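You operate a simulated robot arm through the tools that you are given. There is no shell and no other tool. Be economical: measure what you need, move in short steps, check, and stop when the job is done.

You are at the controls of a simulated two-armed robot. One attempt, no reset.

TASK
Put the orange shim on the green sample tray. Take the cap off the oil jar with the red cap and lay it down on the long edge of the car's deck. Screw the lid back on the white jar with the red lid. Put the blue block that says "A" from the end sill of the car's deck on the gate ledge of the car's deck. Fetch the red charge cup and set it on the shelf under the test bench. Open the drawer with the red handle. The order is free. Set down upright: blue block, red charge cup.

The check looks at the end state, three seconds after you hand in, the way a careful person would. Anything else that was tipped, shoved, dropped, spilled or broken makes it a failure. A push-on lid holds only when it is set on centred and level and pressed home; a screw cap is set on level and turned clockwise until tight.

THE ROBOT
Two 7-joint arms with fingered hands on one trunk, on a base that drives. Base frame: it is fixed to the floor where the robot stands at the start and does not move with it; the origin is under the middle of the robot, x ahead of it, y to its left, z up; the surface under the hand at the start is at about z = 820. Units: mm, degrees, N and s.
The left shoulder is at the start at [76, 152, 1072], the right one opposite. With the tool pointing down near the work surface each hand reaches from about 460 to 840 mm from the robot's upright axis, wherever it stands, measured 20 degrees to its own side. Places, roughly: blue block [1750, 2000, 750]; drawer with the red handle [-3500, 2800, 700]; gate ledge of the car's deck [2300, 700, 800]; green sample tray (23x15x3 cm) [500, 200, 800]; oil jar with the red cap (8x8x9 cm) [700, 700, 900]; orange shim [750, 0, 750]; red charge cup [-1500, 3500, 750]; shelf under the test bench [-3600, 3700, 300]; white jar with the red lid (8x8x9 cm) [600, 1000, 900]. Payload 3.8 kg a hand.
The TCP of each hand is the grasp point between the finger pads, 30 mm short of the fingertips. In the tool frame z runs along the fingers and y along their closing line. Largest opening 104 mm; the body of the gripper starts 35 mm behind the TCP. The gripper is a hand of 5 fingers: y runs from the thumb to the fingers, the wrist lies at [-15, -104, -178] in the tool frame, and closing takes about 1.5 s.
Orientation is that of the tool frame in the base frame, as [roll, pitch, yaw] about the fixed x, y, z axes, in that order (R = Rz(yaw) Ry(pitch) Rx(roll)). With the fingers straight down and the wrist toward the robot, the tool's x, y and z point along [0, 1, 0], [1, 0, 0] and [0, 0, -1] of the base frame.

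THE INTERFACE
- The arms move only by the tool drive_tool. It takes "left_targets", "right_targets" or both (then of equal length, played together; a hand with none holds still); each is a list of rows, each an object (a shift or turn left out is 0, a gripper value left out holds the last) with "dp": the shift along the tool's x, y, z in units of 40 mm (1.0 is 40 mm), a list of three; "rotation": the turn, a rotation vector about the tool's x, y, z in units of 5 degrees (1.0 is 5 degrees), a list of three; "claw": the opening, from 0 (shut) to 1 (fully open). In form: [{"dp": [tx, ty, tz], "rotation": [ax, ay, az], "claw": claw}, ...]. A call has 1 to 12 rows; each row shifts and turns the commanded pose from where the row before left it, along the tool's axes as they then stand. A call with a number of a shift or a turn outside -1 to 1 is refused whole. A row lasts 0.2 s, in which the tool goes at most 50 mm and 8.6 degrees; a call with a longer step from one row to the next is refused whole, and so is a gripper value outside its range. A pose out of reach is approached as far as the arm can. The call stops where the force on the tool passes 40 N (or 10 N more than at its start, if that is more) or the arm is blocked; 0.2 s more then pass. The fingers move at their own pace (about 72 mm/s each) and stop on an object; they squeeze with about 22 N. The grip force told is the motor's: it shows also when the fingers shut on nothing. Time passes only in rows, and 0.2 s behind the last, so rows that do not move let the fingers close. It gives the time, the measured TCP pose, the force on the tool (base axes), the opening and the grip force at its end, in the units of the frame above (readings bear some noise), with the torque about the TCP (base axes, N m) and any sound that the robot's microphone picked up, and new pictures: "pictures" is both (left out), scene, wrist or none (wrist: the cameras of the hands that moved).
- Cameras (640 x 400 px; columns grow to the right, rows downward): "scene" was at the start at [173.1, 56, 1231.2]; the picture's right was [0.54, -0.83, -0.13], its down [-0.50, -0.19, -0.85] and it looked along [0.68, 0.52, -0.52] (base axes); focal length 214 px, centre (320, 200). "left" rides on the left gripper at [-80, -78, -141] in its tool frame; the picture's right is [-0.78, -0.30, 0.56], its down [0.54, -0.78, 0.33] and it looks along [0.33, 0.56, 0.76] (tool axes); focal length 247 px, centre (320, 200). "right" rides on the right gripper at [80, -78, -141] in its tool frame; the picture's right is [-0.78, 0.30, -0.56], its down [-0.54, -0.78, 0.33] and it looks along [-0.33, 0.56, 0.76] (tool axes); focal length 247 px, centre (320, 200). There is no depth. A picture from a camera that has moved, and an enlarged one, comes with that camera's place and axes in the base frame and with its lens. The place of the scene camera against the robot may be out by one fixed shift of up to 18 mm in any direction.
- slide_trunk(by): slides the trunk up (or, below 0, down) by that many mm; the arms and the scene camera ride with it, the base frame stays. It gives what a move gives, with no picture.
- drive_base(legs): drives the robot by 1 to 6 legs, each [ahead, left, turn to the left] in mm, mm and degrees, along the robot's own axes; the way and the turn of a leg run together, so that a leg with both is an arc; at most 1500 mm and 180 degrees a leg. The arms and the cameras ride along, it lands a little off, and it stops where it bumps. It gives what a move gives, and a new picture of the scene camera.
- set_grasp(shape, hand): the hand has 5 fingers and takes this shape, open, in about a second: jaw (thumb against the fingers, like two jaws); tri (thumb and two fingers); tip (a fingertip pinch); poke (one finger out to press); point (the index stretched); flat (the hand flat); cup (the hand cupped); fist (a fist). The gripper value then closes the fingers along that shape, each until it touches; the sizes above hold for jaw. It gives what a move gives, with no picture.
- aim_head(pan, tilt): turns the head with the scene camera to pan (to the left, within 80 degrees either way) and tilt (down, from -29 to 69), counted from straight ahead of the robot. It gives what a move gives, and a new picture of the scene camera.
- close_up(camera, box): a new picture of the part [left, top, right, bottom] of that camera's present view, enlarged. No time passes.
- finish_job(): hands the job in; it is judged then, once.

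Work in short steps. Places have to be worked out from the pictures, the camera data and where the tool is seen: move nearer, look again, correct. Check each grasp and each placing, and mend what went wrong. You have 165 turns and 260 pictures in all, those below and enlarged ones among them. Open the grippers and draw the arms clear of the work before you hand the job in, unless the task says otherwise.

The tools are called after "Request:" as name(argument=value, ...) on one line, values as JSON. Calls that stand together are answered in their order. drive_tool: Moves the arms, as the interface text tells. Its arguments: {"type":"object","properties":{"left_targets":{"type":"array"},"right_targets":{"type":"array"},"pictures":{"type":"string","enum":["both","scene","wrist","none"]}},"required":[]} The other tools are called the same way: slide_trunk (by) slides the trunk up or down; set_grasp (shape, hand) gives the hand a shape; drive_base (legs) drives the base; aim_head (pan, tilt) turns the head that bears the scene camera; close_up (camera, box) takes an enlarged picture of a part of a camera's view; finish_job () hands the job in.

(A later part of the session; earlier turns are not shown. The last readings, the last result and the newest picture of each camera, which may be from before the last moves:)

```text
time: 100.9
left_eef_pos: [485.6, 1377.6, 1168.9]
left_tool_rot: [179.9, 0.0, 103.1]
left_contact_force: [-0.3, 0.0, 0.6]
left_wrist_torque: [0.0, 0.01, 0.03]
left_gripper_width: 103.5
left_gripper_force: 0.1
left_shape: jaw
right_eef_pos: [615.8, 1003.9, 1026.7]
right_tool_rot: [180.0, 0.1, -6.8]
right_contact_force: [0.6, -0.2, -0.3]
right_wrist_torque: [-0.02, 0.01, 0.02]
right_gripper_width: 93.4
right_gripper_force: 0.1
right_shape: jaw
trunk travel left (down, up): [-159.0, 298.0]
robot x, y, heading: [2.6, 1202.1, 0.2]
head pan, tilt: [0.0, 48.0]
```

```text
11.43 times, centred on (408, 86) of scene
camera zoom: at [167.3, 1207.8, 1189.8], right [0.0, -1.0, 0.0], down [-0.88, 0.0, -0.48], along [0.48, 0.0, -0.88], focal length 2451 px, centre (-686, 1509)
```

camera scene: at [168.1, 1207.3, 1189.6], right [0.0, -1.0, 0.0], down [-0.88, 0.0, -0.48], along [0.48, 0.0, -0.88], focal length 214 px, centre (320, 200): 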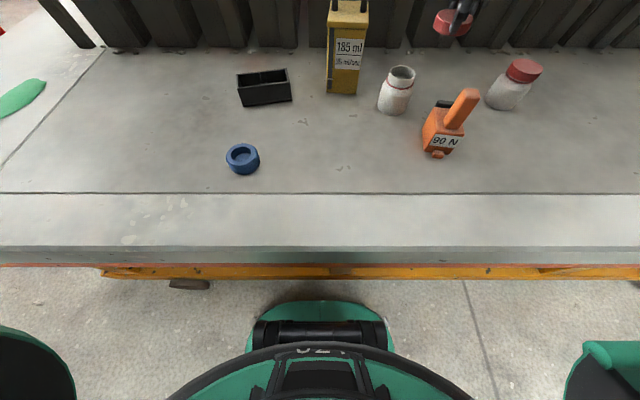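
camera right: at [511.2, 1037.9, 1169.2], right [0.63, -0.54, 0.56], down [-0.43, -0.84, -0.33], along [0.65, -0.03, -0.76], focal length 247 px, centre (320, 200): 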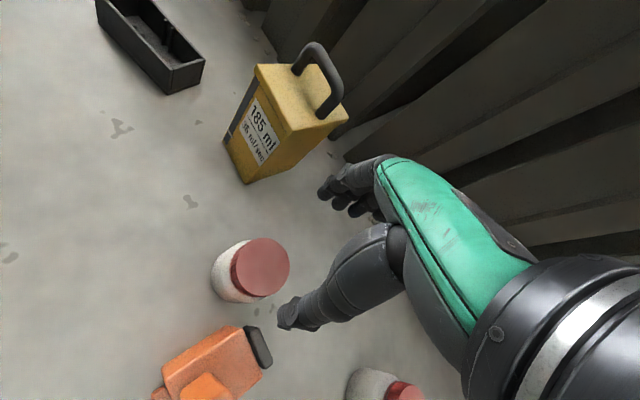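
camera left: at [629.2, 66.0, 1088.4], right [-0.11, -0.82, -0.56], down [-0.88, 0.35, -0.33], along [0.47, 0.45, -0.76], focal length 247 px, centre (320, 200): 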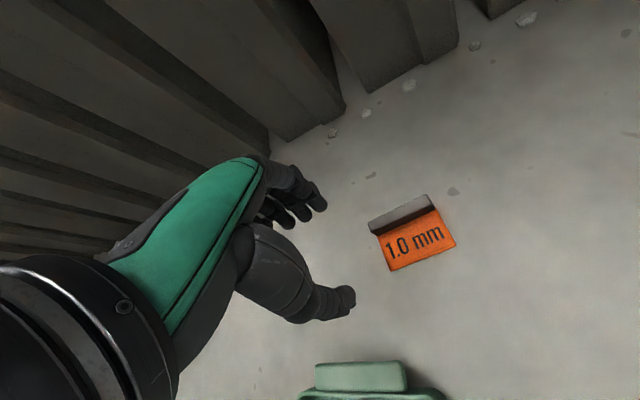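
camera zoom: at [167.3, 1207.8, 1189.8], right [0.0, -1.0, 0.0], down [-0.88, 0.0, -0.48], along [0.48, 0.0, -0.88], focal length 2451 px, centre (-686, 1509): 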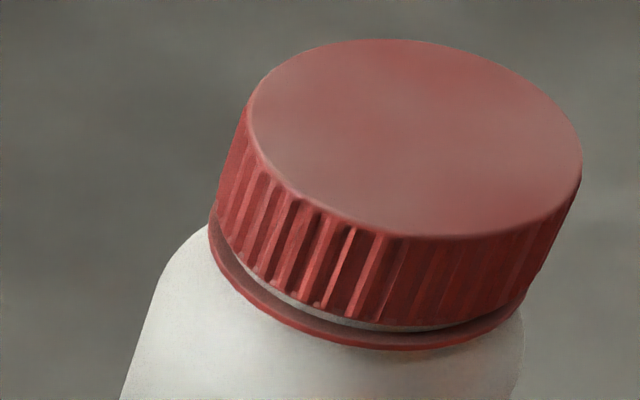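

The gap is still shrinking, so it isn't tight yet. I run another cycle.

Request:
drive_tool(right_targets=[{"rotation": [0, 0, -1]}, {"rotation": [0, 0, -1]}, {"rotation": [0, 0, -1]}, {"rotation": [0, 0, -1]}, {"rotation": [0, 0, -1]}, {"rotation": [0, 0, -1]}, {"rotation": [0, 0, -1]}, {"rotation": [0, 0, -1]}, {"rotation": [0, 0, -1]}, {"rotation": [0, 0, -1]}, {"rotation": [0, 0, -1]}, {"rotation": [0, 0, -1]}], pictures="none")

Request:
drive_tool(right_targets=[{"rotation": [0, 0, -1]}, {"rotation": [0, 0, -1]}, {"rotation": [0, 0, -1]}, {"rotation": [0, 0, -1]}, {"rotation": [0, 0, -1]}, {"rotation": [0, 0, -1]}, {"rotation": [0, 0, -1]}, {"rotation": [0, 0, -1]}, {"rotation": [0, 0, -1]}, {"rotation": [0, 0, -1]}, {"rotation": [0, 0, -1]}, {"rotation": [0, 0, -1]}], pictures="none")

Request:
drive_tool(right_targets=[{"dp": [0, 0, 0.7], "rotation": [0, 0, -0.5]}, {"dp": [0, 0, 0.7], "rotation": [0, 0, -0.5]}, {"dp": [0, 0, 0.7]}, {"dp": [0, 0, 0.4]}, {"claw": 0}, {}, {}, {}, {}, {}, {"dp": [0, 0, 0.05]}, {"dp": [0, 0, 0.04]}], pictures="none")

Request:
drive_tool(right_targets=[{"rotation": [0, 0, 1]}, {"rotation": [0, 0, 1]}, {"rotation": [0, 0, 1]}, {"rotation": [0, 0, 1]}, {"rotation": [0, 0, 1]}, {"rotation": [0, 0, 1]}, {"rotation": [0, 0, 1]}, {"rotation": [0, 0, 1]}, {"rotation": [0, 0, 1]}, {"rotation": [0, 0, 1]}], pictures="none")

Request:
drive_tool(right_targets=[{"rotation": [0, 0, 1]}, {"rotation": [0, 0, 1]}, {"rotation": [0, 0, 1]}, {"rotation": [0, 0, 1]}, {"rotation": [0, 0, 1]}, {"rotation": [0, 0, 1]}, {"rotation": [0, 0, 1]}, {"rotation": [0, 0, 1]}, {"rotation": [0, 0, 1]}, {"rotation": [0, 0, 1]}], pictures="none")

Request:
close_up(camera="scene", box=[380, 68, 436, 103])

```text
time: 103.5
left_eef_pos: [486.9, 1376.5, 1170.6]
left_tool_rot: [-180.0, 0.0, 103.1]
left_contact_force: [-0.4, -0.3, 0.4]
left_wrist_torque: [-0.04, -0.01, -0.01]
left_gripper_width: 103.8
left_gripper_force: 0.1
left_shape: jaw
right_eef_pos: [615.1, 1002.7, 1026.5]
right_tool_rot: [180.0, 0.1, 53.3]
right_contact_force: [-0.3, 0.2, 0.0]
right_wrist_torque: [-0.03, -0.01, -0.03]
right_gripper_width: 93.2
right_gripper_force: 0.1
right_shape: jaw
trunk travel left (down, up): [-159.0, 298.0]
robot x, y, heading: [5.4, 1202.7, 0.1]
head pan, tilt: [0.0, 48.0]
```

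```text
time: 106.1
left_eef_pos: [485.7, 1376.8, 1169.4]
left_tool_rot: [180.0, 0.0, 103.0]
left_contact_force: [-0.2, 0.4, -0.2]
left_wrist_torque: [0.0, -0.02, 0.0]
left_gripper_width: 103.9
left_gripper_force: 0.2
left_shape: jaw
right_eef_pos: [616.3, 1002.9, 1026.6]
right_tool_rot: [-179.9, 0.0, 113.4]
right_contact_force: [0.4, -0.1, 0.0]
right_wrist_torque: [0.02, -0.01, -0.03]
right_gripper_width: 93.7
right_gripper_force: 0.0
right_shape: jaw
trunk travel left (down, up): [-159.0, 298.0]
robot x, y, heading: [5.1, 1199.4, 0.2]
head pan, tilt: [0.0, 48.0]
```

```text
time: 108.7
left_eef_pos: [486.0, 1376.5, 1170.2]
left_tool_rot: [179.8, 0.0, 103.1]
left_contact_force: [-0.6, 0.1, -0.5]
left_wrist_torque: [0.03, -0.02, 0.02]
left_gripper_width: 103.7
left_gripper_force: 0.0
left_shape: jaw
right_eef_pos: [615.2, 1002.2, 923.8]
right_tool_rot: [179.8, 0.0, 118.2]
right_contact_force: [-1.1, -1.1, 7.9]
right_wrist_torque: [-0.02, -0.04, -0.01]
right_gripper_width: 54.3
right_gripper_force: 21.7
right_shape: jaw
trunk travel left (down, up): [-159.0, 298.0]
robot x, y, heading: [2.0, 1204.6, 0.1]
head pan, tilt: [0.0, 48.0]
```

```text
time: 110.9
left_eef_pos: [486.3, 1379.3, 1169.2]
left_tool_rot: [-180.0, 0.0, 103.2]
left_contact_force: [0.4, 0.6, -0.2]
left_wrist_torque: [0.03, -0.02, 0.0]
left_gripper_width: 103.7
left_gripper_force: 0.0
left_shape: jaw
right_eef_pos: [614.6, 1004.1, 925.2]
right_tool_rot: [179.9, 0.1, 68.0]
right_contact_force: [0.7, 1.0, 13.8]
right_wrist_torque: [-0.08, -0.12, 0.17]
right_gripper_width: 53.8
right_gripper_force: 22.3
right_shape: jaw
trunk travel left (down, up): [-159.0, 298.0]
robot x, y, heading: [3.7, 1205.3, 0.2]
head pan, tilt: [0.0, 48.0]
```

```text
time: 113.1
left_eef_pos: [484.7, 1377.9, 1169.0]
left_tool_rot: [179.8, 0.0, 103.2]
left_contact_force: [0.9, -0.8, 0.7]
left_wrist_torque: [-0.02, 0.01, -0.01]
left_gripper_width: 103.6
left_gripper_force: 0.1
left_shape: jaw
right_eef_pos: [614.2, 1003.7, 924.0]
right_tool_rot: [-180.0, 0.0, 18.1]
right_contact_force: [0.5, 0.1, 14.4]
right_wrist_torque: [-0.12, 0.02, 0.18]
right_gripper_width: 53.9
right_gripper_force: 22.2
right_shape: jaw
trunk travel left (down, up): [-159.0, 298.0]
robot x, y, heading: [8.2, 1205.6, 0.1]
head pan, tilt: [0.0, 48.0]
```

```text
11.43 times, centred on (408, 86) of scene
camera zoom: at [166.5, 1208.1, 1189.8], right [0.0, -1.0, 0.0], down [-0.88, 0.0, -0.48], along [0.48, 0.0, -0.88], focal length 2451 px, centre (-686, 1509)
```

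zoom: 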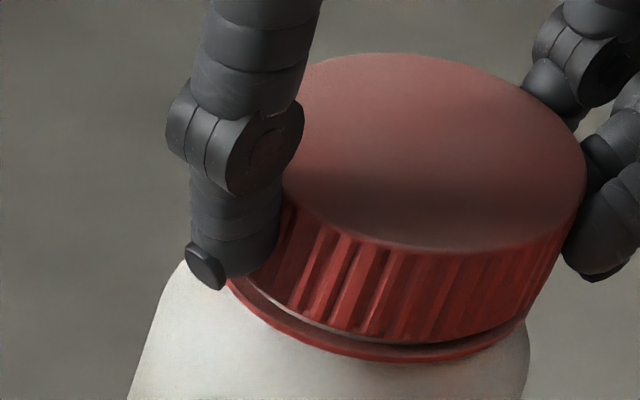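

Torque has risen to 0.18 N m and the gap is closed, so the lid is tight. I release, lift and drive right 265 mm for the oil jar.

Request:
drive_tool(right_targets=[{"dp": [0, 0, -0.05], "claw": 0.58}, {"claw": 0.65}, {"claw": 0.8}, {"claw": 0.95}, {"dp": [0, 0, -0.5]}, {"dp": [0, 0, -1]}, {"dp": [0, 0, -1]}, {"dp": [0, 0, -0.5]}], pictures="none")

Request:
close_up(camera="scene", box=[350, 50, 446, 110])

Request:
drive_base(legs=[[0, -270, 0]])

Request:
close_up(camera="right", box=[0, 0, 640, 400])

```text
time: 114.9
left_eef_pos: [486.8, 1377.7, 1168.9]
left_tool_rot: [180.0, 0.0, 103.1]
left_contact_force: [-0.1, 0.2, -0.4]
left_wrist_torque: [-0.01, -0.01, 0.01]
left_gripper_width: 103.8
left_gripper_force: 0.0
left_shape: jaw
right_eef_pos: [615.5, 1004.6, 1047.8]
right_tool_rot: [-180.0, -0.1, 18.2]
right_contact_force: [-0.5, 0.0, -0.7]
right_wrist_torque: [0.01, -0.01, -0.02]
right_gripper_width: 98.7
right_gripper_force: 0.0
right_shape: jaw
trunk travel left (down, up): [-159.0, 298.0]
robot x, y, heading: [-0.3, 1196.7, 0.3]
head pan, tilt: [0.0, 48.0]
```

```text
6.67 times, centred on (398, 80) of scene
camera zoom: at [167.9, 1207.4, 1189.6], right [0.0, -1.0, 0.0], down [-0.88, 0.0, -0.48], along [0.48, 0.0, -0.88], focal length 1430 px, centre (-200, 1000)
```

zoom: 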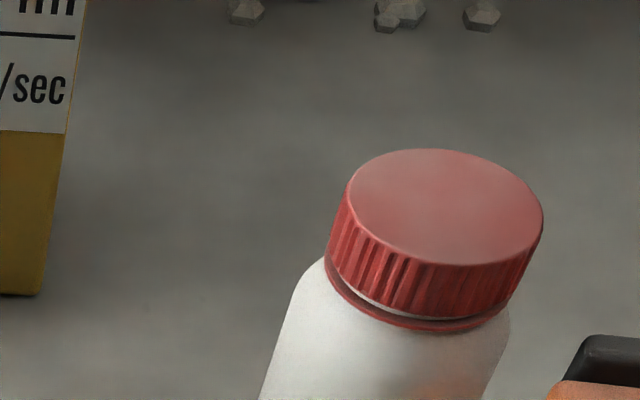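

```text
time: 116.8
left_eef_pos: [487.5, 1107.2, 1169.4]
left_tool_rot: [-179.9, 0.0, 103.0]
left_contact_force: [-0.2, 0.9, -0.1]
left_wrist_torque: [0.01, 0.01, 0.01]
left_gripper_width: 103.8
left_gripper_force: 0.2
left_shape: jaw
right_eef_pos: [615.4, 732.6, 1044.9]
right_tool_rot: [-179.9, 0.0, 17.9]
right_contact_force: [-0.1, -1.2, 0.5]
right_wrist_torque: [0.01, -0.02, 0.0]
right_gripper_width: 98.8
right_gripper_force: 0.1
right_shape: jaw
trunk travel left (down, up): [-159.0, 298.0]
robot x, y, heading: [4.7, 938.2, 0.0]
head pan, tilt: [0.0, 48.0]
camera scene: at [168.4, 938.7, 1189.6], right [0.0, -1.0, 0.0], down [-0.88, 0.0, -0.48], along [0.48, 0.0, -0.88], focal length 214 px, centre (320, 200)
```

scene: 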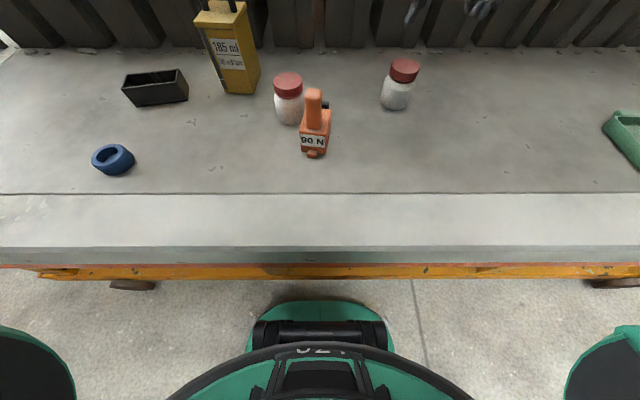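

```text
1.00 times, centred on (320, 200) of right (not enlarged: the box is as wide or as high as the picture)
camera zoom: at [666.6, 830.3, 1187.1], right [-0.65, -0.52, 0.56], down [-0.75, 0.57, -0.33], along [-0.15, -0.63, -0.76], focal length 247 px, centre (320, 200)
```

zoom: 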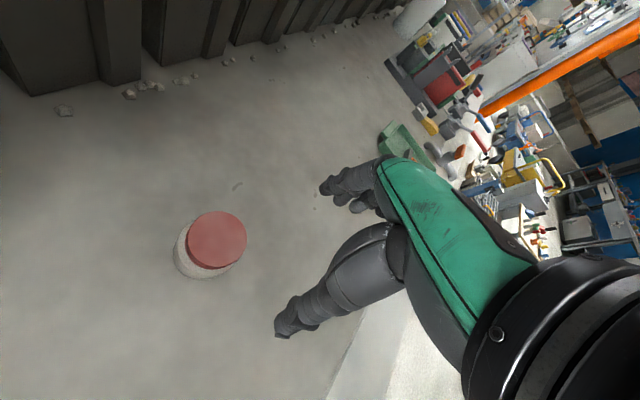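

The oil cap is at about (666,745). I turn the hand to yaw −17 above it, to have counter-clockwise travel.

Request:
drive_tool(right_targets=[{"dp": [0.653, 0.054, 0]}, {"dp": [0.653, 0.054, 0]}, {"rotation": [0, 0, 1]}, {"rotation": [0, 0, 1]}, {"rotation": [0, 0, 1]}, {"rotation": [0, 0, 1]}, {"rotation": [0, 0, 1]}, {"rotation": [0, 0, 1]}, {"rotation": [0, 0, 1]}, {"dp": [0, 0, 0.5]}, {"dp": [0, 0, 0.5]}], pictures="wrist")

```text
time: 119.2
left_eef_pos: [489.3, 1107.2, 1169.0]
left_tool_rot: [179.9, 0.1, 103.0]
left_contact_force: [1.0, 0.0, 0.3]
left_wrist_torque: [0.02, -0.02, -0.02]
left_gripper_width: 103.9
left_gripper_force: 0.1
left_shape: jaw
right_eef_pos: [647.2, 748.6, 1003.6]
right_tool_rot: [-179.9, 0.1, -17.1]
right_contact_force: [0.2, 0.5, 0.0]
right_wrist_torque: [0.0, 0.02, -0.01]
right_gripper_width: 98.7
right_gripper_force: 0.0
right_shape: jaw
right hand out of reach, approached as far as the arm can: row 8, 9
trunk travel left (down, up): [-159.0, 298.0]
robot x, y, heading: [8.0, 932.1, -0.6]
head pan, tilt: [0.0, 48.0]
camera right: at [746.7, 798.4, 1144.7], right [-0.83, -0.06, 0.56], down [-0.28, 0.9, -0.33], along [-0.48, -0.43, -0.76], focal length 247 px, centre (320, 200)
```

right: 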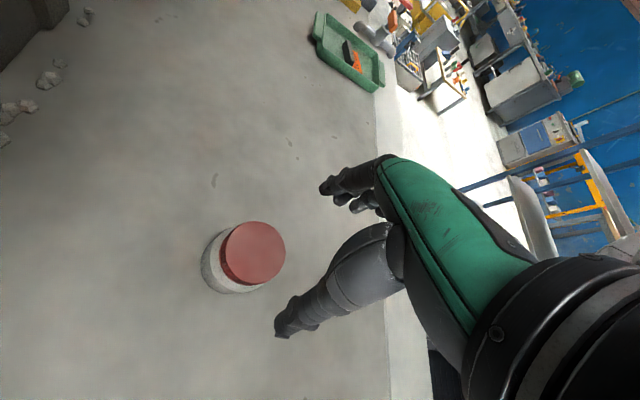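

Reach is limited at this yaw. I go back to yaw≈0, centre on the cap at about (669,744.5), and descend.

Request:
drive_tool(right_targets=[{"rotation": [0, 0, -1]}, {"rotation": [0, 0, -1]}, {"rotation": [0, 0, -1]}, {"rotation": [0, 0, -0.6]}, {"dp": [0.28, 0.04, 0]}, {"dp": [0.27, 0.04, 0]}, {}], pictures="wrist")

```text
time: 120.8
left_eef_pos: [487.9, 1106.3, 1170.0]
left_tool_rot: [-180.0, 0.0, 102.9]
left_contact_force: [0.1, -0.5, -0.2]
left_wrist_torque: [0.02, -0.02, 0.01]
left_gripper_width: 103.8
left_gripper_force: 0.1
left_shape: jaw
right_eef_pos: [666.9, 745.5, 1005.6]
right_tool_rot: [179.9, 0.0, 0.9]
right_contact_force: [-0.5, -0.2, -0.3]
right_wrist_torque: [0.03, 0.0, -0.01]
right_gripper_width: 98.9
right_gripper_force: 0.1
right_shape: jaw
trunk travel left (down, up): [-159.0, 298.0]
robot x, y, heading: [7.3, 934.8, -0.2]
head pan, tilt: [0.0, 48.0]
camera right: at [746.1, 822.5, 1146.5], right [-0.77, -0.31, 0.56], down [-0.55, 0.77, -0.33], along [-0.33, -0.56, -0.76], focal length 247 px, centre (320, 200)
```

right: 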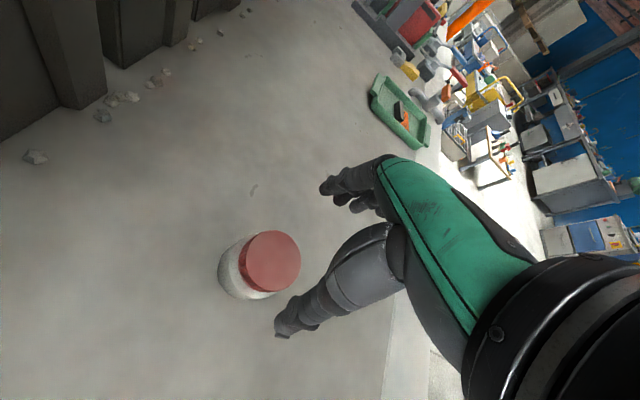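

Centred. I descend and grip the cap, press lightly, and turn counter-clockwise 60°.

Request:
drive_tool(right_targets=[{"dp": [0, 0, 0.6]}, {"dp": [0, 0, 0.6]}, {"dp": [0, 0, 0.5]}, {"dp": [0, 0, 0.24]}, {"claw": 0}, {}, {}, {}, {}, {}, {"dp": [0, 0, 0.05]}, {"dp": [0, 0, 0.04]}], pictures="none")

Request:
drive_tool(right_targets=[{"rotation": [0, 0, -1]}, {"rotation": [0, 0, -1]}, {"rotation": [0, 0, -1]}, {"rotation": [0, 0, -1]}], pictures="none")

Request:
drive_tool(right_targets=[{"rotation": [0, 0, -1]}, {"rotation": [0, 0, -1]}, {"rotation": [0, 0, -1]}, {"rotation": [0, 0, -1]}, {"rotation": [0, 0, -1]}, {"rotation": [0, 0, -1]}, {"rotation": [0, 0, -1]}, {"rotation": [0, 0, -1]}], pictures="none")

Request:
close_up(camera="scene", box=[350, 40, 446, 100])

```text
time: 123.4
left_eef_pos: [486.1, 1107.9, 1169.6]
left_tool_rot: [180.0, 0.1, 102.9]
left_contact_force: [-0.2, 0.6, 0.1]
left_wrist_torque: [-0.01, -0.01, 0.0]
left_gripper_width: 103.8
left_gripper_force: 0.0
left_shape: jaw
right_eef_pos: [667.2, 745.6, 924.1]
right_tool_rot: [-179.9, -0.2, 0.9]
right_contact_force: [0.6, 0.4, 9.7]
right_wrist_torque: [-0.05, 0.01, 0.01]
right_gripper_width: 53.9
right_gripper_force: 22.4
right_shape: jaw
trunk travel left (down, up): [-159.0, 298.0]
robot x, y, heading: [3.1, 935.2, -0.4]
head pan, tilt: [0.0, 48.0]
```

```text
time: 124.4
left_eef_pos: [487.2, 1106.0, 1170.9]
left_tool_rot: [-180.0, 0.1, 102.9]
left_contact_force: [0.8, 0.9, -0.4]
left_wrist_torque: [-0.02, -0.01, 0.02]
left_gripper_width: 103.6
left_gripper_force: 0.0
left_shape: jaw
right_eef_pos: [666.5, 746.1, 924.1]
right_tool_rot: [179.9, -0.2, 20.9]
right_contact_force: [0.4, -0.1, 11.5]
right_wrist_torque: [-0.1, -0.03, -0.13]
right_gripper_width: 53.9
right_gripper_force: 21.3
right_shape: jaw
trunk travel left (down, up): [-159.0, 298.0]
robot x, y, heading: [4.5, 933.3, -0.2]
head pan, tilt: [0.0, 48.0]
```

```text
time: 126.2
left_eef_pos: [486.0, 1106.8, 1170.2]
left_tool_rot: [179.9, 0.0, 102.9]
left_contact_force: [0.1, -0.2, -0.1]
left_wrist_torque: [-0.02, 0.02, -0.02]
left_gripper_width: 103.9
left_gripper_force: 0.0
left_shape: jaw
right_eef_pos: [665.0, 745.8, 923.8]
right_tool_rot: [179.9, 0.0, 61.1]
right_contact_force: [1.2, -1.0, 12.4]
right_wrist_torque: [-0.04, -0.07, -0.17]
right_gripper_width: 53.9
right_gripper_force: 21.7
right_shape: jaw
trunk travel left (down, up): [-159.0, 298.0]
robot x, y, heading: [0.1, 932.0, 0.1]
head pan, tilt: [0.0, 48.0]
```

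```text
6.67 times, centred on (398, 70) of scene
camera zoom: at [166.7, 938.7, 1189.9], right [0.0, -1.0, 0.0], down [-0.88, 0.0, -0.48], along [0.48, 0.0, -0.88], focal length 1430 px, centre (-200, 1067)
```

zoom: 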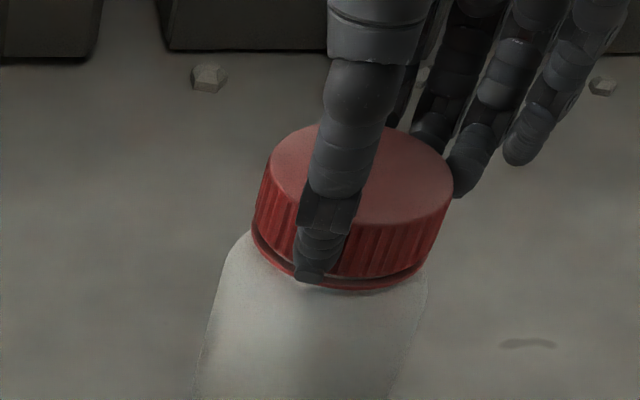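

Torque is about 0.17 N m and the jar may be spinning along. I press harder, to about 30 N, and continue turning.

Request:
drive_tool(right_targets=[{"dp": [0, 0, 0.05]}, {"dp": [0, 0, 0.05]}, {"dp": [0, 0, 0.04]}, {"rotation": [0, 0, -1]}, {"rotation": [0, 0, -1]}, {"rotation": [0, 0, -1]}, {"rotation": [0, 0, -1]}], pictures="none")

Request:
drive_tool(right_targets=[{"rotation": [0, 0, -1]}, {"rotation": [0, 0, -1]}, {"rotation": [0, 0, -1]}, {"rotation": [0, 0, -1]}, {"rotation": [0, 0, -1]}, {"rotation": [0, 0, -1]}, {"rotation": [0, 0, -1]}], pictures="none")

Request:
close_up(camera="scene", box=[370, 50, 426, 85])

```text
time: 127.8
left_eef_pos: [485.1, 1108.5, 1170.5]
left_tool_rot: [179.8, 0.1, 102.9]
left_contact_force: [0.1, -0.3, -1.0]
left_wrist_torque: [0.0, 0.03, -0.01]
left_gripper_width: 104.0
left_gripper_force: 0.1
left_shape: jaw
right_eef_pos: [665.7, 746.6, 922.9]
right_tool_rot: [179.6, -0.1, 81.0]
right_contact_force: [2.4, -1.9, 27.8]
right_wrist_torque: [-0.02, -0.22, -0.28]
right_gripper_width: 54.8
right_gripper_force: 21.4
right_shape: jaw
trunk travel left (down, up): [-159.0, 298.0]
robot x, y, heading: [6.2, 939.4, -0.0]
head pan, tilt: [0.0, 48.0]
```

```text
time: 129.4
left_eef_pos: [484.4, 1107.2, 1170.1]
left_tool_rot: [179.8, 0.1, 102.9]
left_contact_force: [0.1, -0.3, -0.1]
left_wrist_torque: [0.04, 0.02, 0.0]
left_gripper_width: 104.1
left_gripper_force: 0.0
left_shape: jaw
right_eef_pos: [665.0, 745.7, 921.3]
right_tool_rot: [179.6, 0.1, 116.0]
right_contact_force: [1.0, -0.9, 25.8]
right_wrist_torque: [0.1, -0.12, -0.25]
right_gripper_width: 54.9
right_gripper_force: 22.2
right_shape: jaw
trunk travel left (down, up): [-159.0, 298.0]
robot x, y, heading: [2.9, 933.5, -0.3]
head pan, tilt: [0.0, 48.0]
```

```text
11.43 times, centred on (398, 68) of scene
camera zoom: at [164.9, 939.4, 1190.2], right [0.0, -1.0, 0.0], down [-0.88, 0.0, -0.48], along [0.48, 0.0, -0.88], focal length 2451 px, centre (-571, 1714)
```

zoom: 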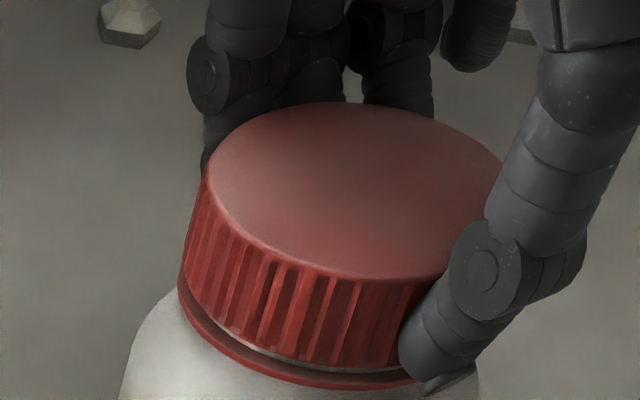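

Torque scales with the press, so the whole jar spins on the bench and I need to hold it. Plan: lift the jar by its cap, grip its body from the left with the left hand in the air, then unscrew. I release and reposition the base so both arms reach it.

Request:
drive_tool(right_targets=[{"dp": [0, 0, -0.15], "claw": 0.58}, {"claw": 0.65}, {"claw": 0.8}, {"claw": 0.95}, {"dp": [0, 0, -0.5]}, {"dp": [0, 0, -1]}, {"dp": [0, 0, -1]}, {"dp": [0, 0, -0.5]}], pictures="none")

Request:
drive_base(legs=[[0, -155, 0]])

```text
time: 131.2
left_eef_pos: [486.6, 1105.8, 1169.3]
left_tool_rot: [179.9, 0.0, 102.8]
left_contact_force: [0.2, 1.2, 0.8]
left_wrist_torque: [0.02, 0.0, -0.02]
left_gripper_width: 103.4
left_gripper_force: 0.0
left_shape: jaw
right_eef_pos: [667.5, 745.7, 1043.1]
right_tool_rot: [-179.9, 0.0, 115.8]
right_contact_force: [-0.5, 0.3, 0.6]
right_wrist_torque: [-0.01, 0.01, -0.01]
right_gripper_width: 98.8
right_gripper_force: 0.1
right_shape: jaw
trunk travel left (down, up): [-159.0, 298.0]
robot x, y, heading: [2.9, 933.1, 0.0]
head pan, tilt: [0.0, 48.0]
```

```text
time: 132.6
left_eef_pos: [488.5, 948.4, 1169.1]
left_tool_rot: [-180.0, 0.0, 102.8]
left_contact_force: [0.4, -0.3, 0.1]
left_wrist_torque: [-0.01, -0.03, 0.0]
left_gripper_width: 103.7
left_gripper_force: 0.0
left_shape: jaw
right_eef_pos: [666.5, 586.0, 1043.4]
right_tool_rot: [-180.0, 0.1, 115.7]
right_contact_force: [-0.4, 0.5, -0.1]
right_wrist_torque: [0.0, -0.01, -0.03]
right_gripper_width: 98.9
right_gripper_force: 0.1
right_shape: jaw
trunk travel left (down, up): [-159.0, 298.0]
robot x, y, heading: [4.2, 776.6, -0.4]
head pan, tilt: [0.0, 48.0]
camera scene: at [167.8, 780.6, 1189.6], right [0.0, -1.0, 0.0], down [-0.88, 0.0, -0.48], along [0.48, 0.0, -0.88], focal length 214 px, centre (320, 200)
```

scene: 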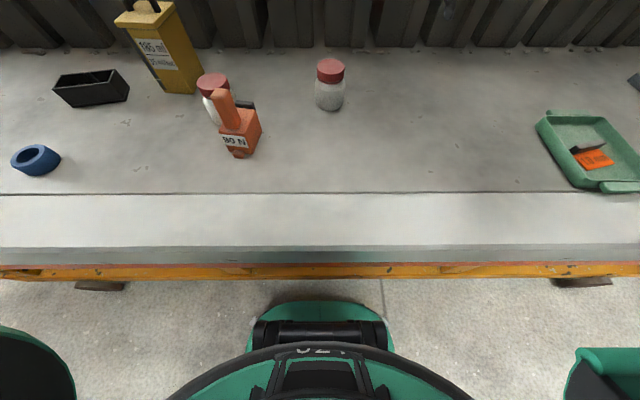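

Jar is still at (667,745). The right hand unwinds toward yaw 30, while the left turns in place to point sideways, fingers toward −y.

Request:
drive_tool(right_targets=[{"rotation": [0, 0, 1]}, {"rotation": [0, 0, 1]}, {"rotation": [0, 0, 1]}, {"rotation": [0, 0, 1]}, {"rotation": [0, 0, 1]}, {"rotation": [0, 0, 1]}, {"rotation": [0, 0, 1]}, {"rotation": [0, 0, 1]}, {"rotation": [0, 0, 1]}, {"rotation": [0, 0, 1]}, {"rotation": [0, 0, 1]}, {"rotation": [0, 0, 1]}], left_targets=[{"rotation": [0, 0, 0.86]}, {"rotation": [0, 0, 0.86]}, {"rotation": [0, 0, 0.86]}, {"rotation": [0, -1, 0]}, {"rotation": [0, -1, 0]}, {"rotation": [0, -1, 0]}, {"rotation": [0, -1, 0]}, {"rotation": [0, -1, 0]}, {"rotation": [0, -1, 0]}, {"rotation": [0, -1, 0]}, {"rotation": [0, -1, 0]}, {"rotation": [0, -1, 0]}], pictures="none")

Request:
drive_tool(right_targets=[{"rotation": [0, 0, 1]}, {"rotation": [0, 0, 1]}, {"rotation": [0, 0, 1]}, {"rotation": [0, 0, 1]}, {"rotation": [0, 0, 1]}, {"dp": [0.41, -0.68, 0]}, {"dp": [0.41, -0.68, 0]}, {"dp": [0.41, -0.68, 0]}, {"dp": [0.41, -0.68, 0]}, {"dp": [0.41, -0.68, 0]}, {}, {}], left_targets=[{"rotation": [0, -1, 0]}, {"rotation": [0, -1, 0]}, {"rotation": [0, -1, 0]}, {"rotation": [0, -1, 0]}, {"rotation": [0, -1, 0]}, {"rotation": [0, -1, 0]}, {"rotation": [0, -1, 0]}, {"rotation": [0, -1, 0]}, {"rotation": [0, -1, 0]}, {}, {}, {}], pictures="both")

```text
time: 135.2
left_eef_pos: [489.2, 949.1, 1168.2]
left_tool_rot: [179.9, 45.0, 89.8]
left_contact_force: [-0.1, 0.6, -0.2]
left_wrist_torque: [-0.01, -0.01, 0.02]
left_gripper_width: 103.7
left_gripper_force: 0.0
left_shape: jaw
right_eef_pos: [665.5, 586.7, 1044.0]
right_tool_rot: [-179.9, 0.0, 55.7]
right_contact_force: [-0.7, 0.6, 0.7]
right_wrist_torque: [-0.02, -0.02, -0.01]
right_gripper_width: 98.7
right_gripper_force: 0.0
right_shape: jaw
trunk travel left (down, up): [-159.0, 298.0]
robot x, y, heading: [2.9, 775.1, -0.1]
head pan, tilt: [0.0, 48.0]
```

```text
time: 137.8
left_eef_pos: [488.0, 947.9, 1169.5]
left_tool_rot: [36.8, 89.9, -53.4]
left_contact_force: [-0.5, -0.3, 0.6]
left_wrist_torque: [0.0, 0.0, 0.01]
left_gripper_width: 103.8
left_gripper_force: 0.1
left_shape: jaw
right_eef_pos: [666.9, 744.2, 1043.1]
right_tool_rot: [180.0, -0.1, 30.8]
right_contact_force: [-0.3, 0.8, 1.1]
right_wrist_torque: [0.0, -0.01, -0.04]
right_gripper_width: 98.7
right_gripper_force: 0.1
right_shape: jaw
trunk travel left (down, up): [-159.0, 298.0]
robot x, y, heading: [3.4, 777.6, -0.1]
head pan, tilt: [0.0, 48.0]
camera scene: at [167.9, 780.7, 1189.6], right [0.0, -1.0, 0.0], down [-0.88, 0.0, -0.48], along [0.48, 0.0, -0.88], focal length 214 px, centre (320, 200)
camera right: at [695.2, 851.7, 1185.0], right [-0.52, -0.65, 0.56], down [-0.86, 0.39, -0.33], along [0.0, -0.65, -0.76], focal length 247 px, centre (320, 200)
camera left: at [410.5, 1088.8, 1248.2], right [-0.3, -0.56, 0.78], down [-0.78, -0.33, -0.53], along [0.55, -0.76, -0.33], focal length 247 px, centre (320, 200)
```

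scene: 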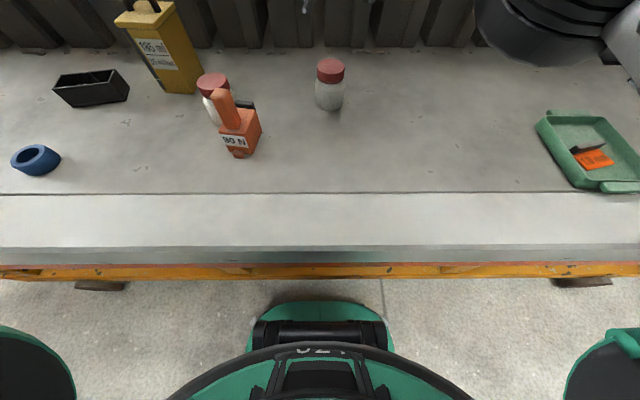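
right: 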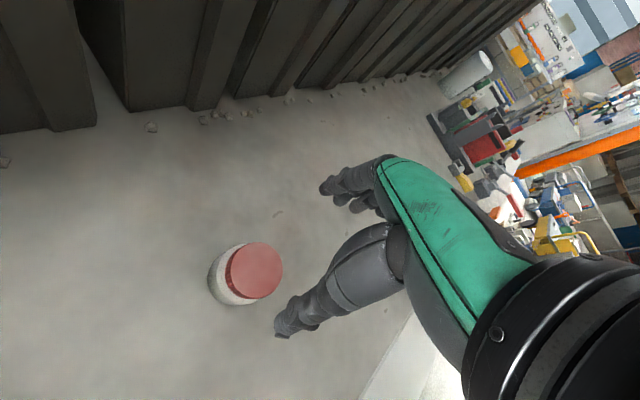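
left: 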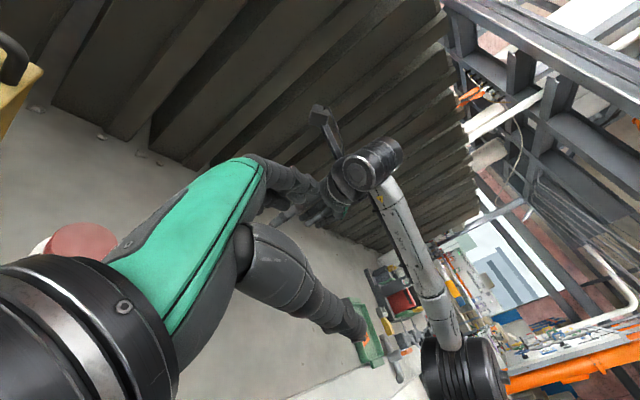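

The cap is about (666,748). I lower the right hand, grip the cap, and lift the jar 30 mm to test.

Request:
drive_tool(right_targets=[{"dp": [0.05, -0.085, 0.8]}, {"dp": [0, 0, 0.8]}, {"dp": [0, 0, 0.7]}, {"dp": [0, 0, 0.55]}, {"claw": 0}, {}, {}, {}, {}, {}, {"dp": [0, 0, -0.35]}, {"dp": [0, 0, -0.35]}], pictures="scene")

```text
time: 140.4
left_eef_pos: [487.4, 947.3, 1168.9]
left_tool_rot: [-11.5, 90.0, -101.6]
left_contact_force: [-0.3, -0.6, -0.3]
left_wrist_torque: [-0.02, -0.03, -0.03]
left_gripper_width: 103.8
left_gripper_force: 0.0
left_shape: jaw
right_eef_pos: [666.6, 748.6, 958.3]
right_tool_rot: [180.0, 0.0, 30.7]
right_contact_force: [-0.4, -0.7, -2.4]
right_wrist_torque: [0.01, 0.01, -0.02]
right_gripper_width: 53.6
right_gripper_force: 21.9
right_shape: jaw
trunk travel left (down, up): [-159.0, 298.0]
robot x, y, heading: [1.4, 776.5, -0.2]
head pan, tilt: [0.0, 48.0]
camera scene: at [167.9, 780.6, 1189.6], right [0.0, -1.0, 0.0], down [-0.88, 0.0, -0.48], along [0.48, 0.0, -0.88], focal length 214 px, centre (320, 200)
```

scene: 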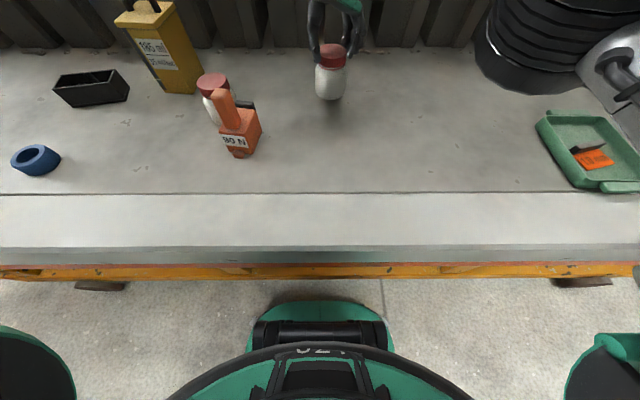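

The jar (2.4 N) hangs from the cap. I raise it to clear height and bring it a little nearer, then bring the left hand to a pre-grasp beside it.

Request:
drive_tool(right_targets=[{"dp": [-0.3, -0.18, -0.825]}, {"dp": [-0.3, -0.18, -0.825]}, {"dp": [-0.3, -0.18, -0.825]}, {"dp": [-0.3, -0.18, -0.825]}, {}, {}, {}, {}, {}, {}, {}, {}], left_targets=[{}, {}, {}, {}, {"dp": [0.513, 0.381, 0.353]}, {"dp": [0.513, 0.381, 0.353]}, {"dp": [0.513, 0.381, 0.353]}, {"dp": [0.513, 0.381, 0.353]}, {"dp": [0.513, 0.381, 0.353]}, {"dp": [0.513, 0.381, 0.353]}, {"dp": [0.513, 0.381, 0.353]}, {"dp": [0.513, 0.381, 0.353]}], pictures="both")

```text
time: 143.0
left_eef_pos: [592.3, 834.1, 1082.7]
left_tool_rot: [-144.8, 88.4, 128.9]
left_contact_force: [-0.2, 0.3, 0.7]
left_wrist_torque: [-0.02, 0.04, 0.02]
left_gripper_width: 103.6
left_gripper_force: 0.1
left_shape: jaw
left hand out of reach, approached as far as the arm can: row 7, 8, 9, 10, 11, 12
right_eef_pos: [611.6, 748.2, 1090.8]
right_tool_rot: [-179.9, 0.1, 30.8]
right_contact_force: [0.8, 0.4, -2.8]
right_wrist_torque: [0.0, -0.01, 0.01]
right_gripper_width: 53.2
right_gripper_force: 22.2
right_shape: jaw
trunk travel left (down, up): [-159.0, 298.0]
robot x, y, heading: [4.7, 773.8, -0.1]
head pan, tilt: [0.0, 48.0]
camera scene: at [168.8, 780.3, 1189.4], right [0.0, -1.0, 0.0], down [-0.88, 0.0, -0.48], along [0.48, 0.0, -0.88], focal length 214 px, centre (320, 200)
camera right: at [640.0, 854.6, 1231.3], right [-0.51, -0.65, 0.56], down [-0.86, 0.39, -0.33], along [0.0, -0.65, -0.76], focal length 247 px, centre (320, 200)
camera left: at [506.7, 967.4, 1166.8], right [-0.24, -0.59, 0.77], down [-0.76, -0.37, -0.53], along [0.6, -0.72, -0.36], focal length 247 px, centre (320, 200)
```

scene: 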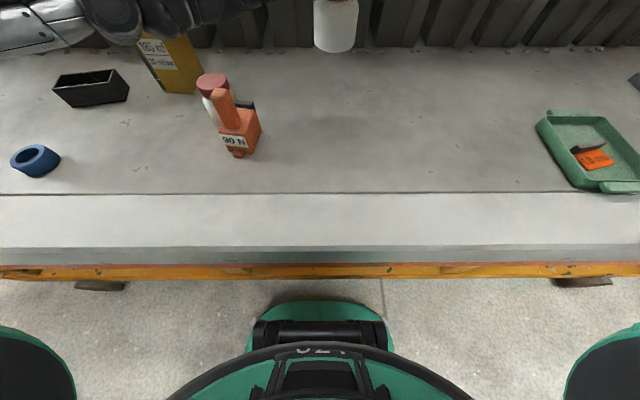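
right: 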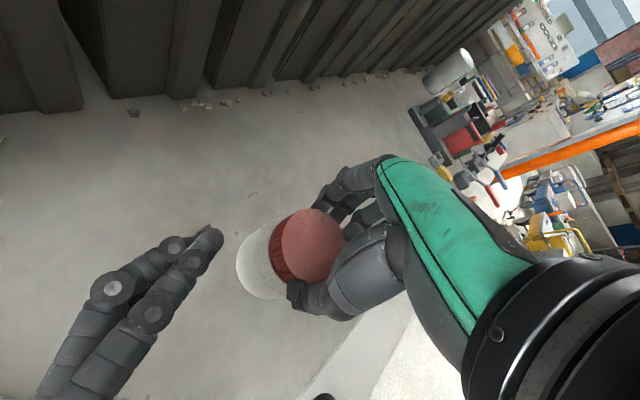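
left: 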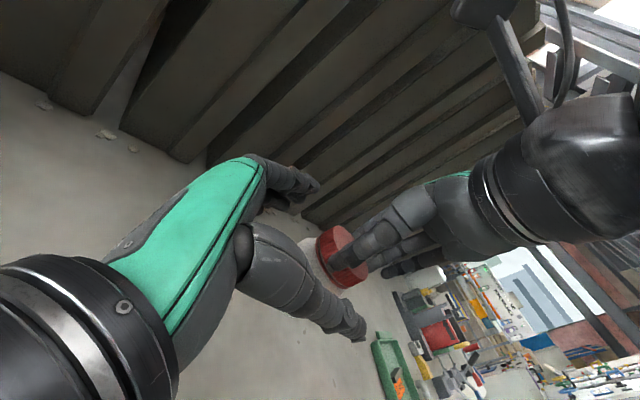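

The left arm can't get lower in this pose, so I raise the jar to it instead: right hand up 83 mm and 20 mm nearer, left hand up 12 mm.

Request:
drive_tool(right_targets=[{"dp": [-0.143, -0.085, -0.7]}, {"dp": [-0.143, -0.085, -0.7]}, {"dp": [-0.143, -0.085, -0.7]}, {}], left_targets=[{"dp": [-0.3, 0, 0]}, {}, {}, {}], pictures="wrist")

```text
time: 144.0
left_eef_pos: [592.1, 829.5, 1081.1]
left_tool_rot: [-142.0, 89.0, 131.0]
left_contact_force: [-0.1, -0.5, 0.4]
left_wrist_torque: [-0.01, -0.01, 0.01]
left_gripper_width: 104.0
left_gripper_force: 0.1
left_shape: jaw
left hand out of reach, approached as far as the arm can: row 1
right_eef_pos: [592.4, 747.9, 1173.5]
right_tool_rot: [-179.9, 0.0, 30.8]
right_contact_force: [0.3, -0.3, -1.9]
right_wrist_torque: [0.03, -0.01, 0.01]
right_gripper_width: 53.2
right_gripper_force: 21.9
right_shape: jaw
trunk travel left (down, up): [-159.0, 298.0]
robot x, y, heading: [3.8, 777.2, -0.5]
head pan, tilt: [0.0, 48.0]
camera right: at [620.3, 854.2, 1315.3], right [-0.51, -0.65, 0.56], down [-0.86, 0.39, -0.33], along [0.0, -0.65, -0.76], focal length 247 px, centre (320, 200)
camera left: at [507.5, 965.3, 1164.3], right [-0.26, -0.58, 0.77], down [-0.76, -0.37, -0.53], along [0.59, -0.73, -0.35], focal length 247 px, centre (320, 200)
```

right: 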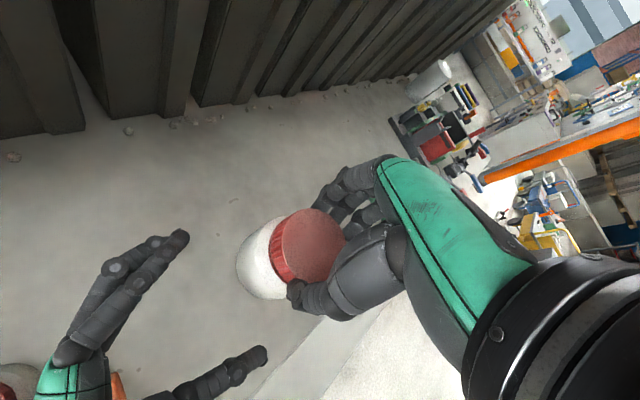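
left: 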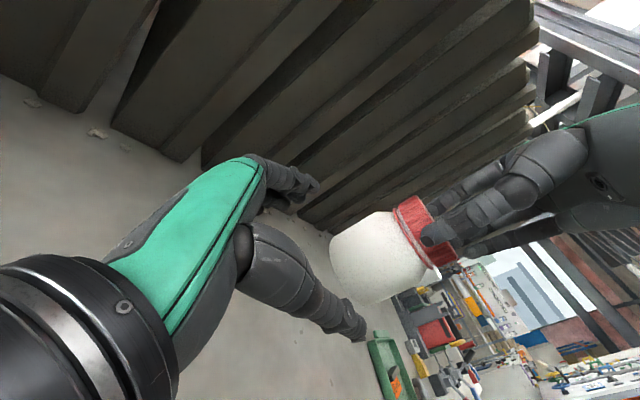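

The jar lines up with the left jaw. I carry it +78 mm in y into the open left hand.

Request:
drive_tool(right_targets=[{"dp": [0.25, -0.42, 0.05]}, {"dp": [0.25, -0.42, 0.05]}, {"dp": [0.25, -0.42, 0.05]}, {"dp": [0.25, -0.42, 0.05]}, {}], pictures="wrist")

Request:
close_up(camera="left", box=[0, 0, 640, 400])

```text
time: 145.2
left_eef_pos: [592.7, 831.0, 1083.6]
left_tool_rot: [-143.6, 88.9, 129.5]
left_contact_force: [-0.2, 0.0, -0.3]
left_wrist_torque: [0.0, 0.0, 0.02]
left_gripper_width: 103.9
left_gripper_force: 0.0
left_shape: jaw
right_eef_pos: [589.9, 811.4, 1164.7]
right_tool_rot: [180.0, -0.1, 30.8]
right_contact_force: [-0.1, -0.5, 0.8]
right_wrist_torque: [0.02, -0.03, 0.01]
right_gripper_width: 53.3
right_gripper_force: 22.0
right_shape: jaw
right hand out of reach, approached as far as the arm can: row 4
trunk travel left (down, up): [-159.0, 298.0]
robot x, y, heading: [5.4, 775.8, -0.5]
head pan, tilt: [0.0, 48.0]
camera right: at [618.3, 918.0, 1306.5], right [-0.52, -0.65, 0.56], down [-0.86, 0.39, -0.33], along [0.0, -0.65, -0.76], focal length 247 px, centre (320, 200)
```

right: 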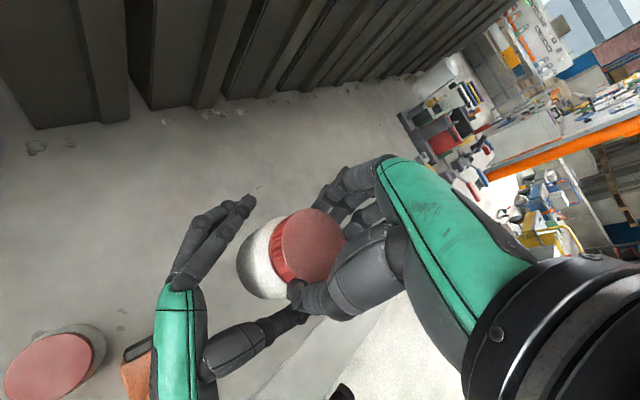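

```text
1.00 times, centred on (320, 200) of left (not enlarged: the box is as wide or as high as the picture)
camera zoom: at [507.1, 965.4, 1164.7], right [-0.26, -0.58, 0.77], down [-0.76, -0.37, -0.53], along [0.59, -0.73, -0.35], focal length 247 px, centre (320, 200)
```

zoom: 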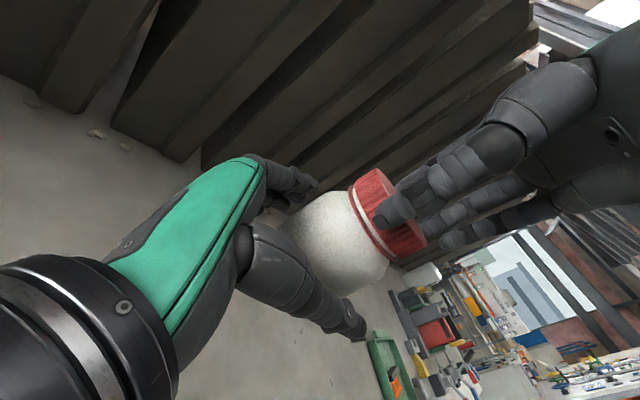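

The jar is within the jaws, about 19 mm short of the grip point. I advance the left hand and close it gently.

Request:
drive_tool(left_targets=[{"dp": [0, 0, 0.2]}, {"dp": [0, 0, 0.2]}, {}], pictures="none")

Request:
drive_tool(left_targets=[{"claw": 0}, {}, {}, {}, {}, {}], pictures="wrist")

Request:
close_up(camera="right", box=[0, 0, 640, 400])

```text
time: 146.0
left_eef_pos: [591.4, 814.2, 1083.2]
left_tool_rot: [-144.2, 89.1, 128.9]
left_contact_force: [-0.2, -0.1, 0.3]
left_wrist_torque: [0.04, 0.0, -0.03]
left_gripper_width: 103.9
left_gripper_force: 0.0
left_shape: jaw
right_eef_pos: [589.3, 812.4, 1165.6]
right_tool_rot: [-179.9, -0.1, 30.8]
right_contact_force: [-0.2, 0.0, 0.4]
right_wrist_torque: [-0.02, -0.04, 0.01]
right_gripper_width: 53.2
right_gripper_force: 21.7
right_shape: jaw
trunk travel left (down, up): [-159.0, 298.0]
robot x, y, heading: [4.7, 779.0, -0.4]
head pan, tilt: [0.0, 48.0]
```

```text
time: 147.4
left_eef_pos: [591.9, 814.5, 1082.8]
left_tool_rot: [-146.1, 89.0, 126.9]
left_contact_force: [-0.7, -2.0, -0.6]
left_wrist_torque: [0.01, -0.07, 0.02]
left_gripper_width: 53.6
left_gripper_force: 21.9
left_shape: jaw
right_eef_pos: [589.7, 812.5, 1164.0]
right_tool_rot: [-179.9, -0.2, 30.8]
right_contact_force: [1.6, 1.5, 0.1]
right_wrist_torque: [0.13, -0.03, 0.01]
right_gripper_width: 53.4
right_gripper_force: 21.7
right_shape: jaw
trunk travel left (down, up): [-159.0, 298.0]
robot x, y, heading: [3.1, 774.6, -0.2]
head pan, tilt: [0.0, 48.0]
camera left: at [507.2, 949.1, 1165.0], right [-0.26, -0.58, 0.77], down [-0.76, -0.37, -0.53], along [0.59, -0.73, -0.35], focal length 247 px, centre (320, 200)
```

left: 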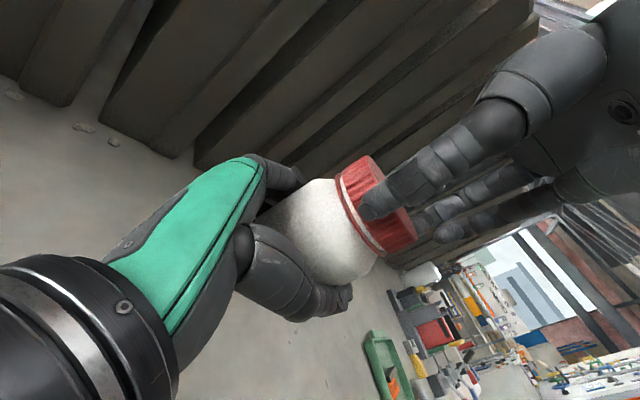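

```text
1.00 times, centred on (320, 200) of right (not enlarged: the box is as wide or as high as the picture)
camera zoom: at [618.3, 918.1, 1306.6], right [-0.52, -0.65, 0.56], down [-0.86, 0.39, -0.33], along [0.0, -0.65, -0.76], focal length 247 px, centre (320, 200)
```

zoom: 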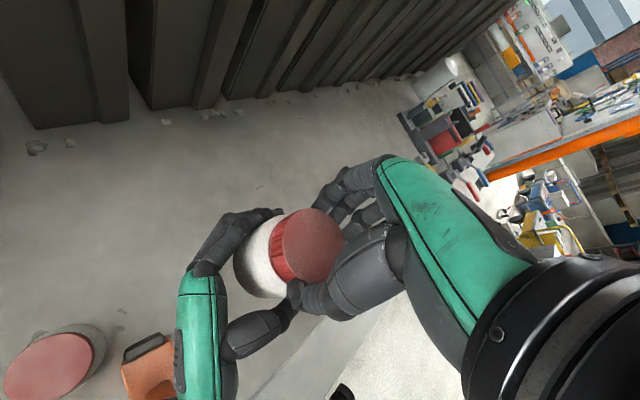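

Both hands hold: left on the body, right on the cap. I turn the cap counter-clockwise in a short test.

Request:
drive_tool(right_targets=[{"rotation": [0, 0, -1]}, {"rotation": [0, 0, -1]}, {"rotation": [0, 0, -1]}], pictures="none")

```text
time: 148.2
left_eef_pos: [592.6, 813.9, 1081.5]
left_tool_rot: [-147.4, 89.0, 125.7]
left_contact_force: [-1.7, -0.4, 0.6]
left_wrist_torque: [0.03, -0.03, 0.04]
left_gripper_width: 53.3
left_gripper_force: 22.3
left_shape: jaw
right_eef_pos: [590.0, 811.3, 1164.3]
right_tool_rot: [180.0, -0.1, 45.8]
right_contact_force: [2.1, 0.8, -0.8]
right_wrist_torque: [-0.01, -0.07, -0.08]
right_gripper_width: 53.3
right_gripper_force: 21.7
right_shape: jaw
trunk travel left (down, up): [-159.0, 298.0]
robot x, y, heading: [2.8, 773.7, -0.0]
head pan, tilt: [0.0, 48.0]
```

Reach is fine and torque is small. I continue 30° at a time with the matching tiny lift.

Request:
drive_tool(right_targets=[{"rotation": [0, 0, -1], "dp": [0, 0, -0.0015]}, {"rotation": [0, 0, -1], "dp": [0, 0, -0.0015]}, {"rotation": [0, 0, -1], "dp": [0, 0, -0.0015]}, {"rotation": [0, 0, -1], "dp": [0, 0, -0.0015]}, {"rotation": [0, 0, -1], "dp": [0, 0, -0.0015]}, {"rotation": [0, 0, -1], "dp": [0, 0, -0.0015]}], pictures="none")

Request:
close_up(camera="left", box=[280, 120, 440, 300])

```text
time: 149.6
left_eef_pos: [591.8, 814.2, 1082.0]
left_tool_rot: [-145.7, 89.0, 127.5]
left_contact_force: [-4.3, 1.1, 0.1]
left_wrist_torque: [0.03, -0.01, 0.09]
left_gripper_width: 52.9
left_gripper_force: 21.9
left_shape: jaw
right_eef_pos: [589.9, 813.1, 1165.8]
right_tool_rot: [-180.0, 0.0, 75.9]
right_contact_force: [3.0, -1.5, -0.2]
right_wrist_torque: [-0.1, -0.33, -0.04]
right_gripper_width: 53.2
right_gripper_force: 21.8
right_shape: jaw
trunk travel left (down, up): [-159.0, 298.0]
robot x, y, heading: [1.3, 777.6, -0.2]
head pan, tilt: [0.0, 48.0]
```

```text
2.22 times, centred on (360, 210) of left
camera zoom: at [507.2, 948.8, 1165.0], right [-0.26, -0.58, 0.77], down [-0.76, -0.37, -0.53], along [0.59, -0.73, -0.35], focal length 549 px, centre (231, 178)
```

zoom: 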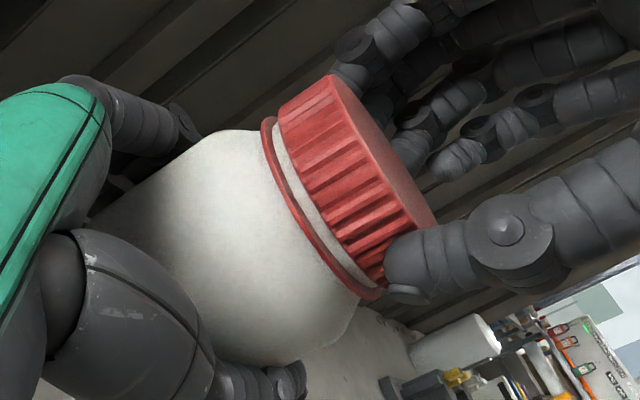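

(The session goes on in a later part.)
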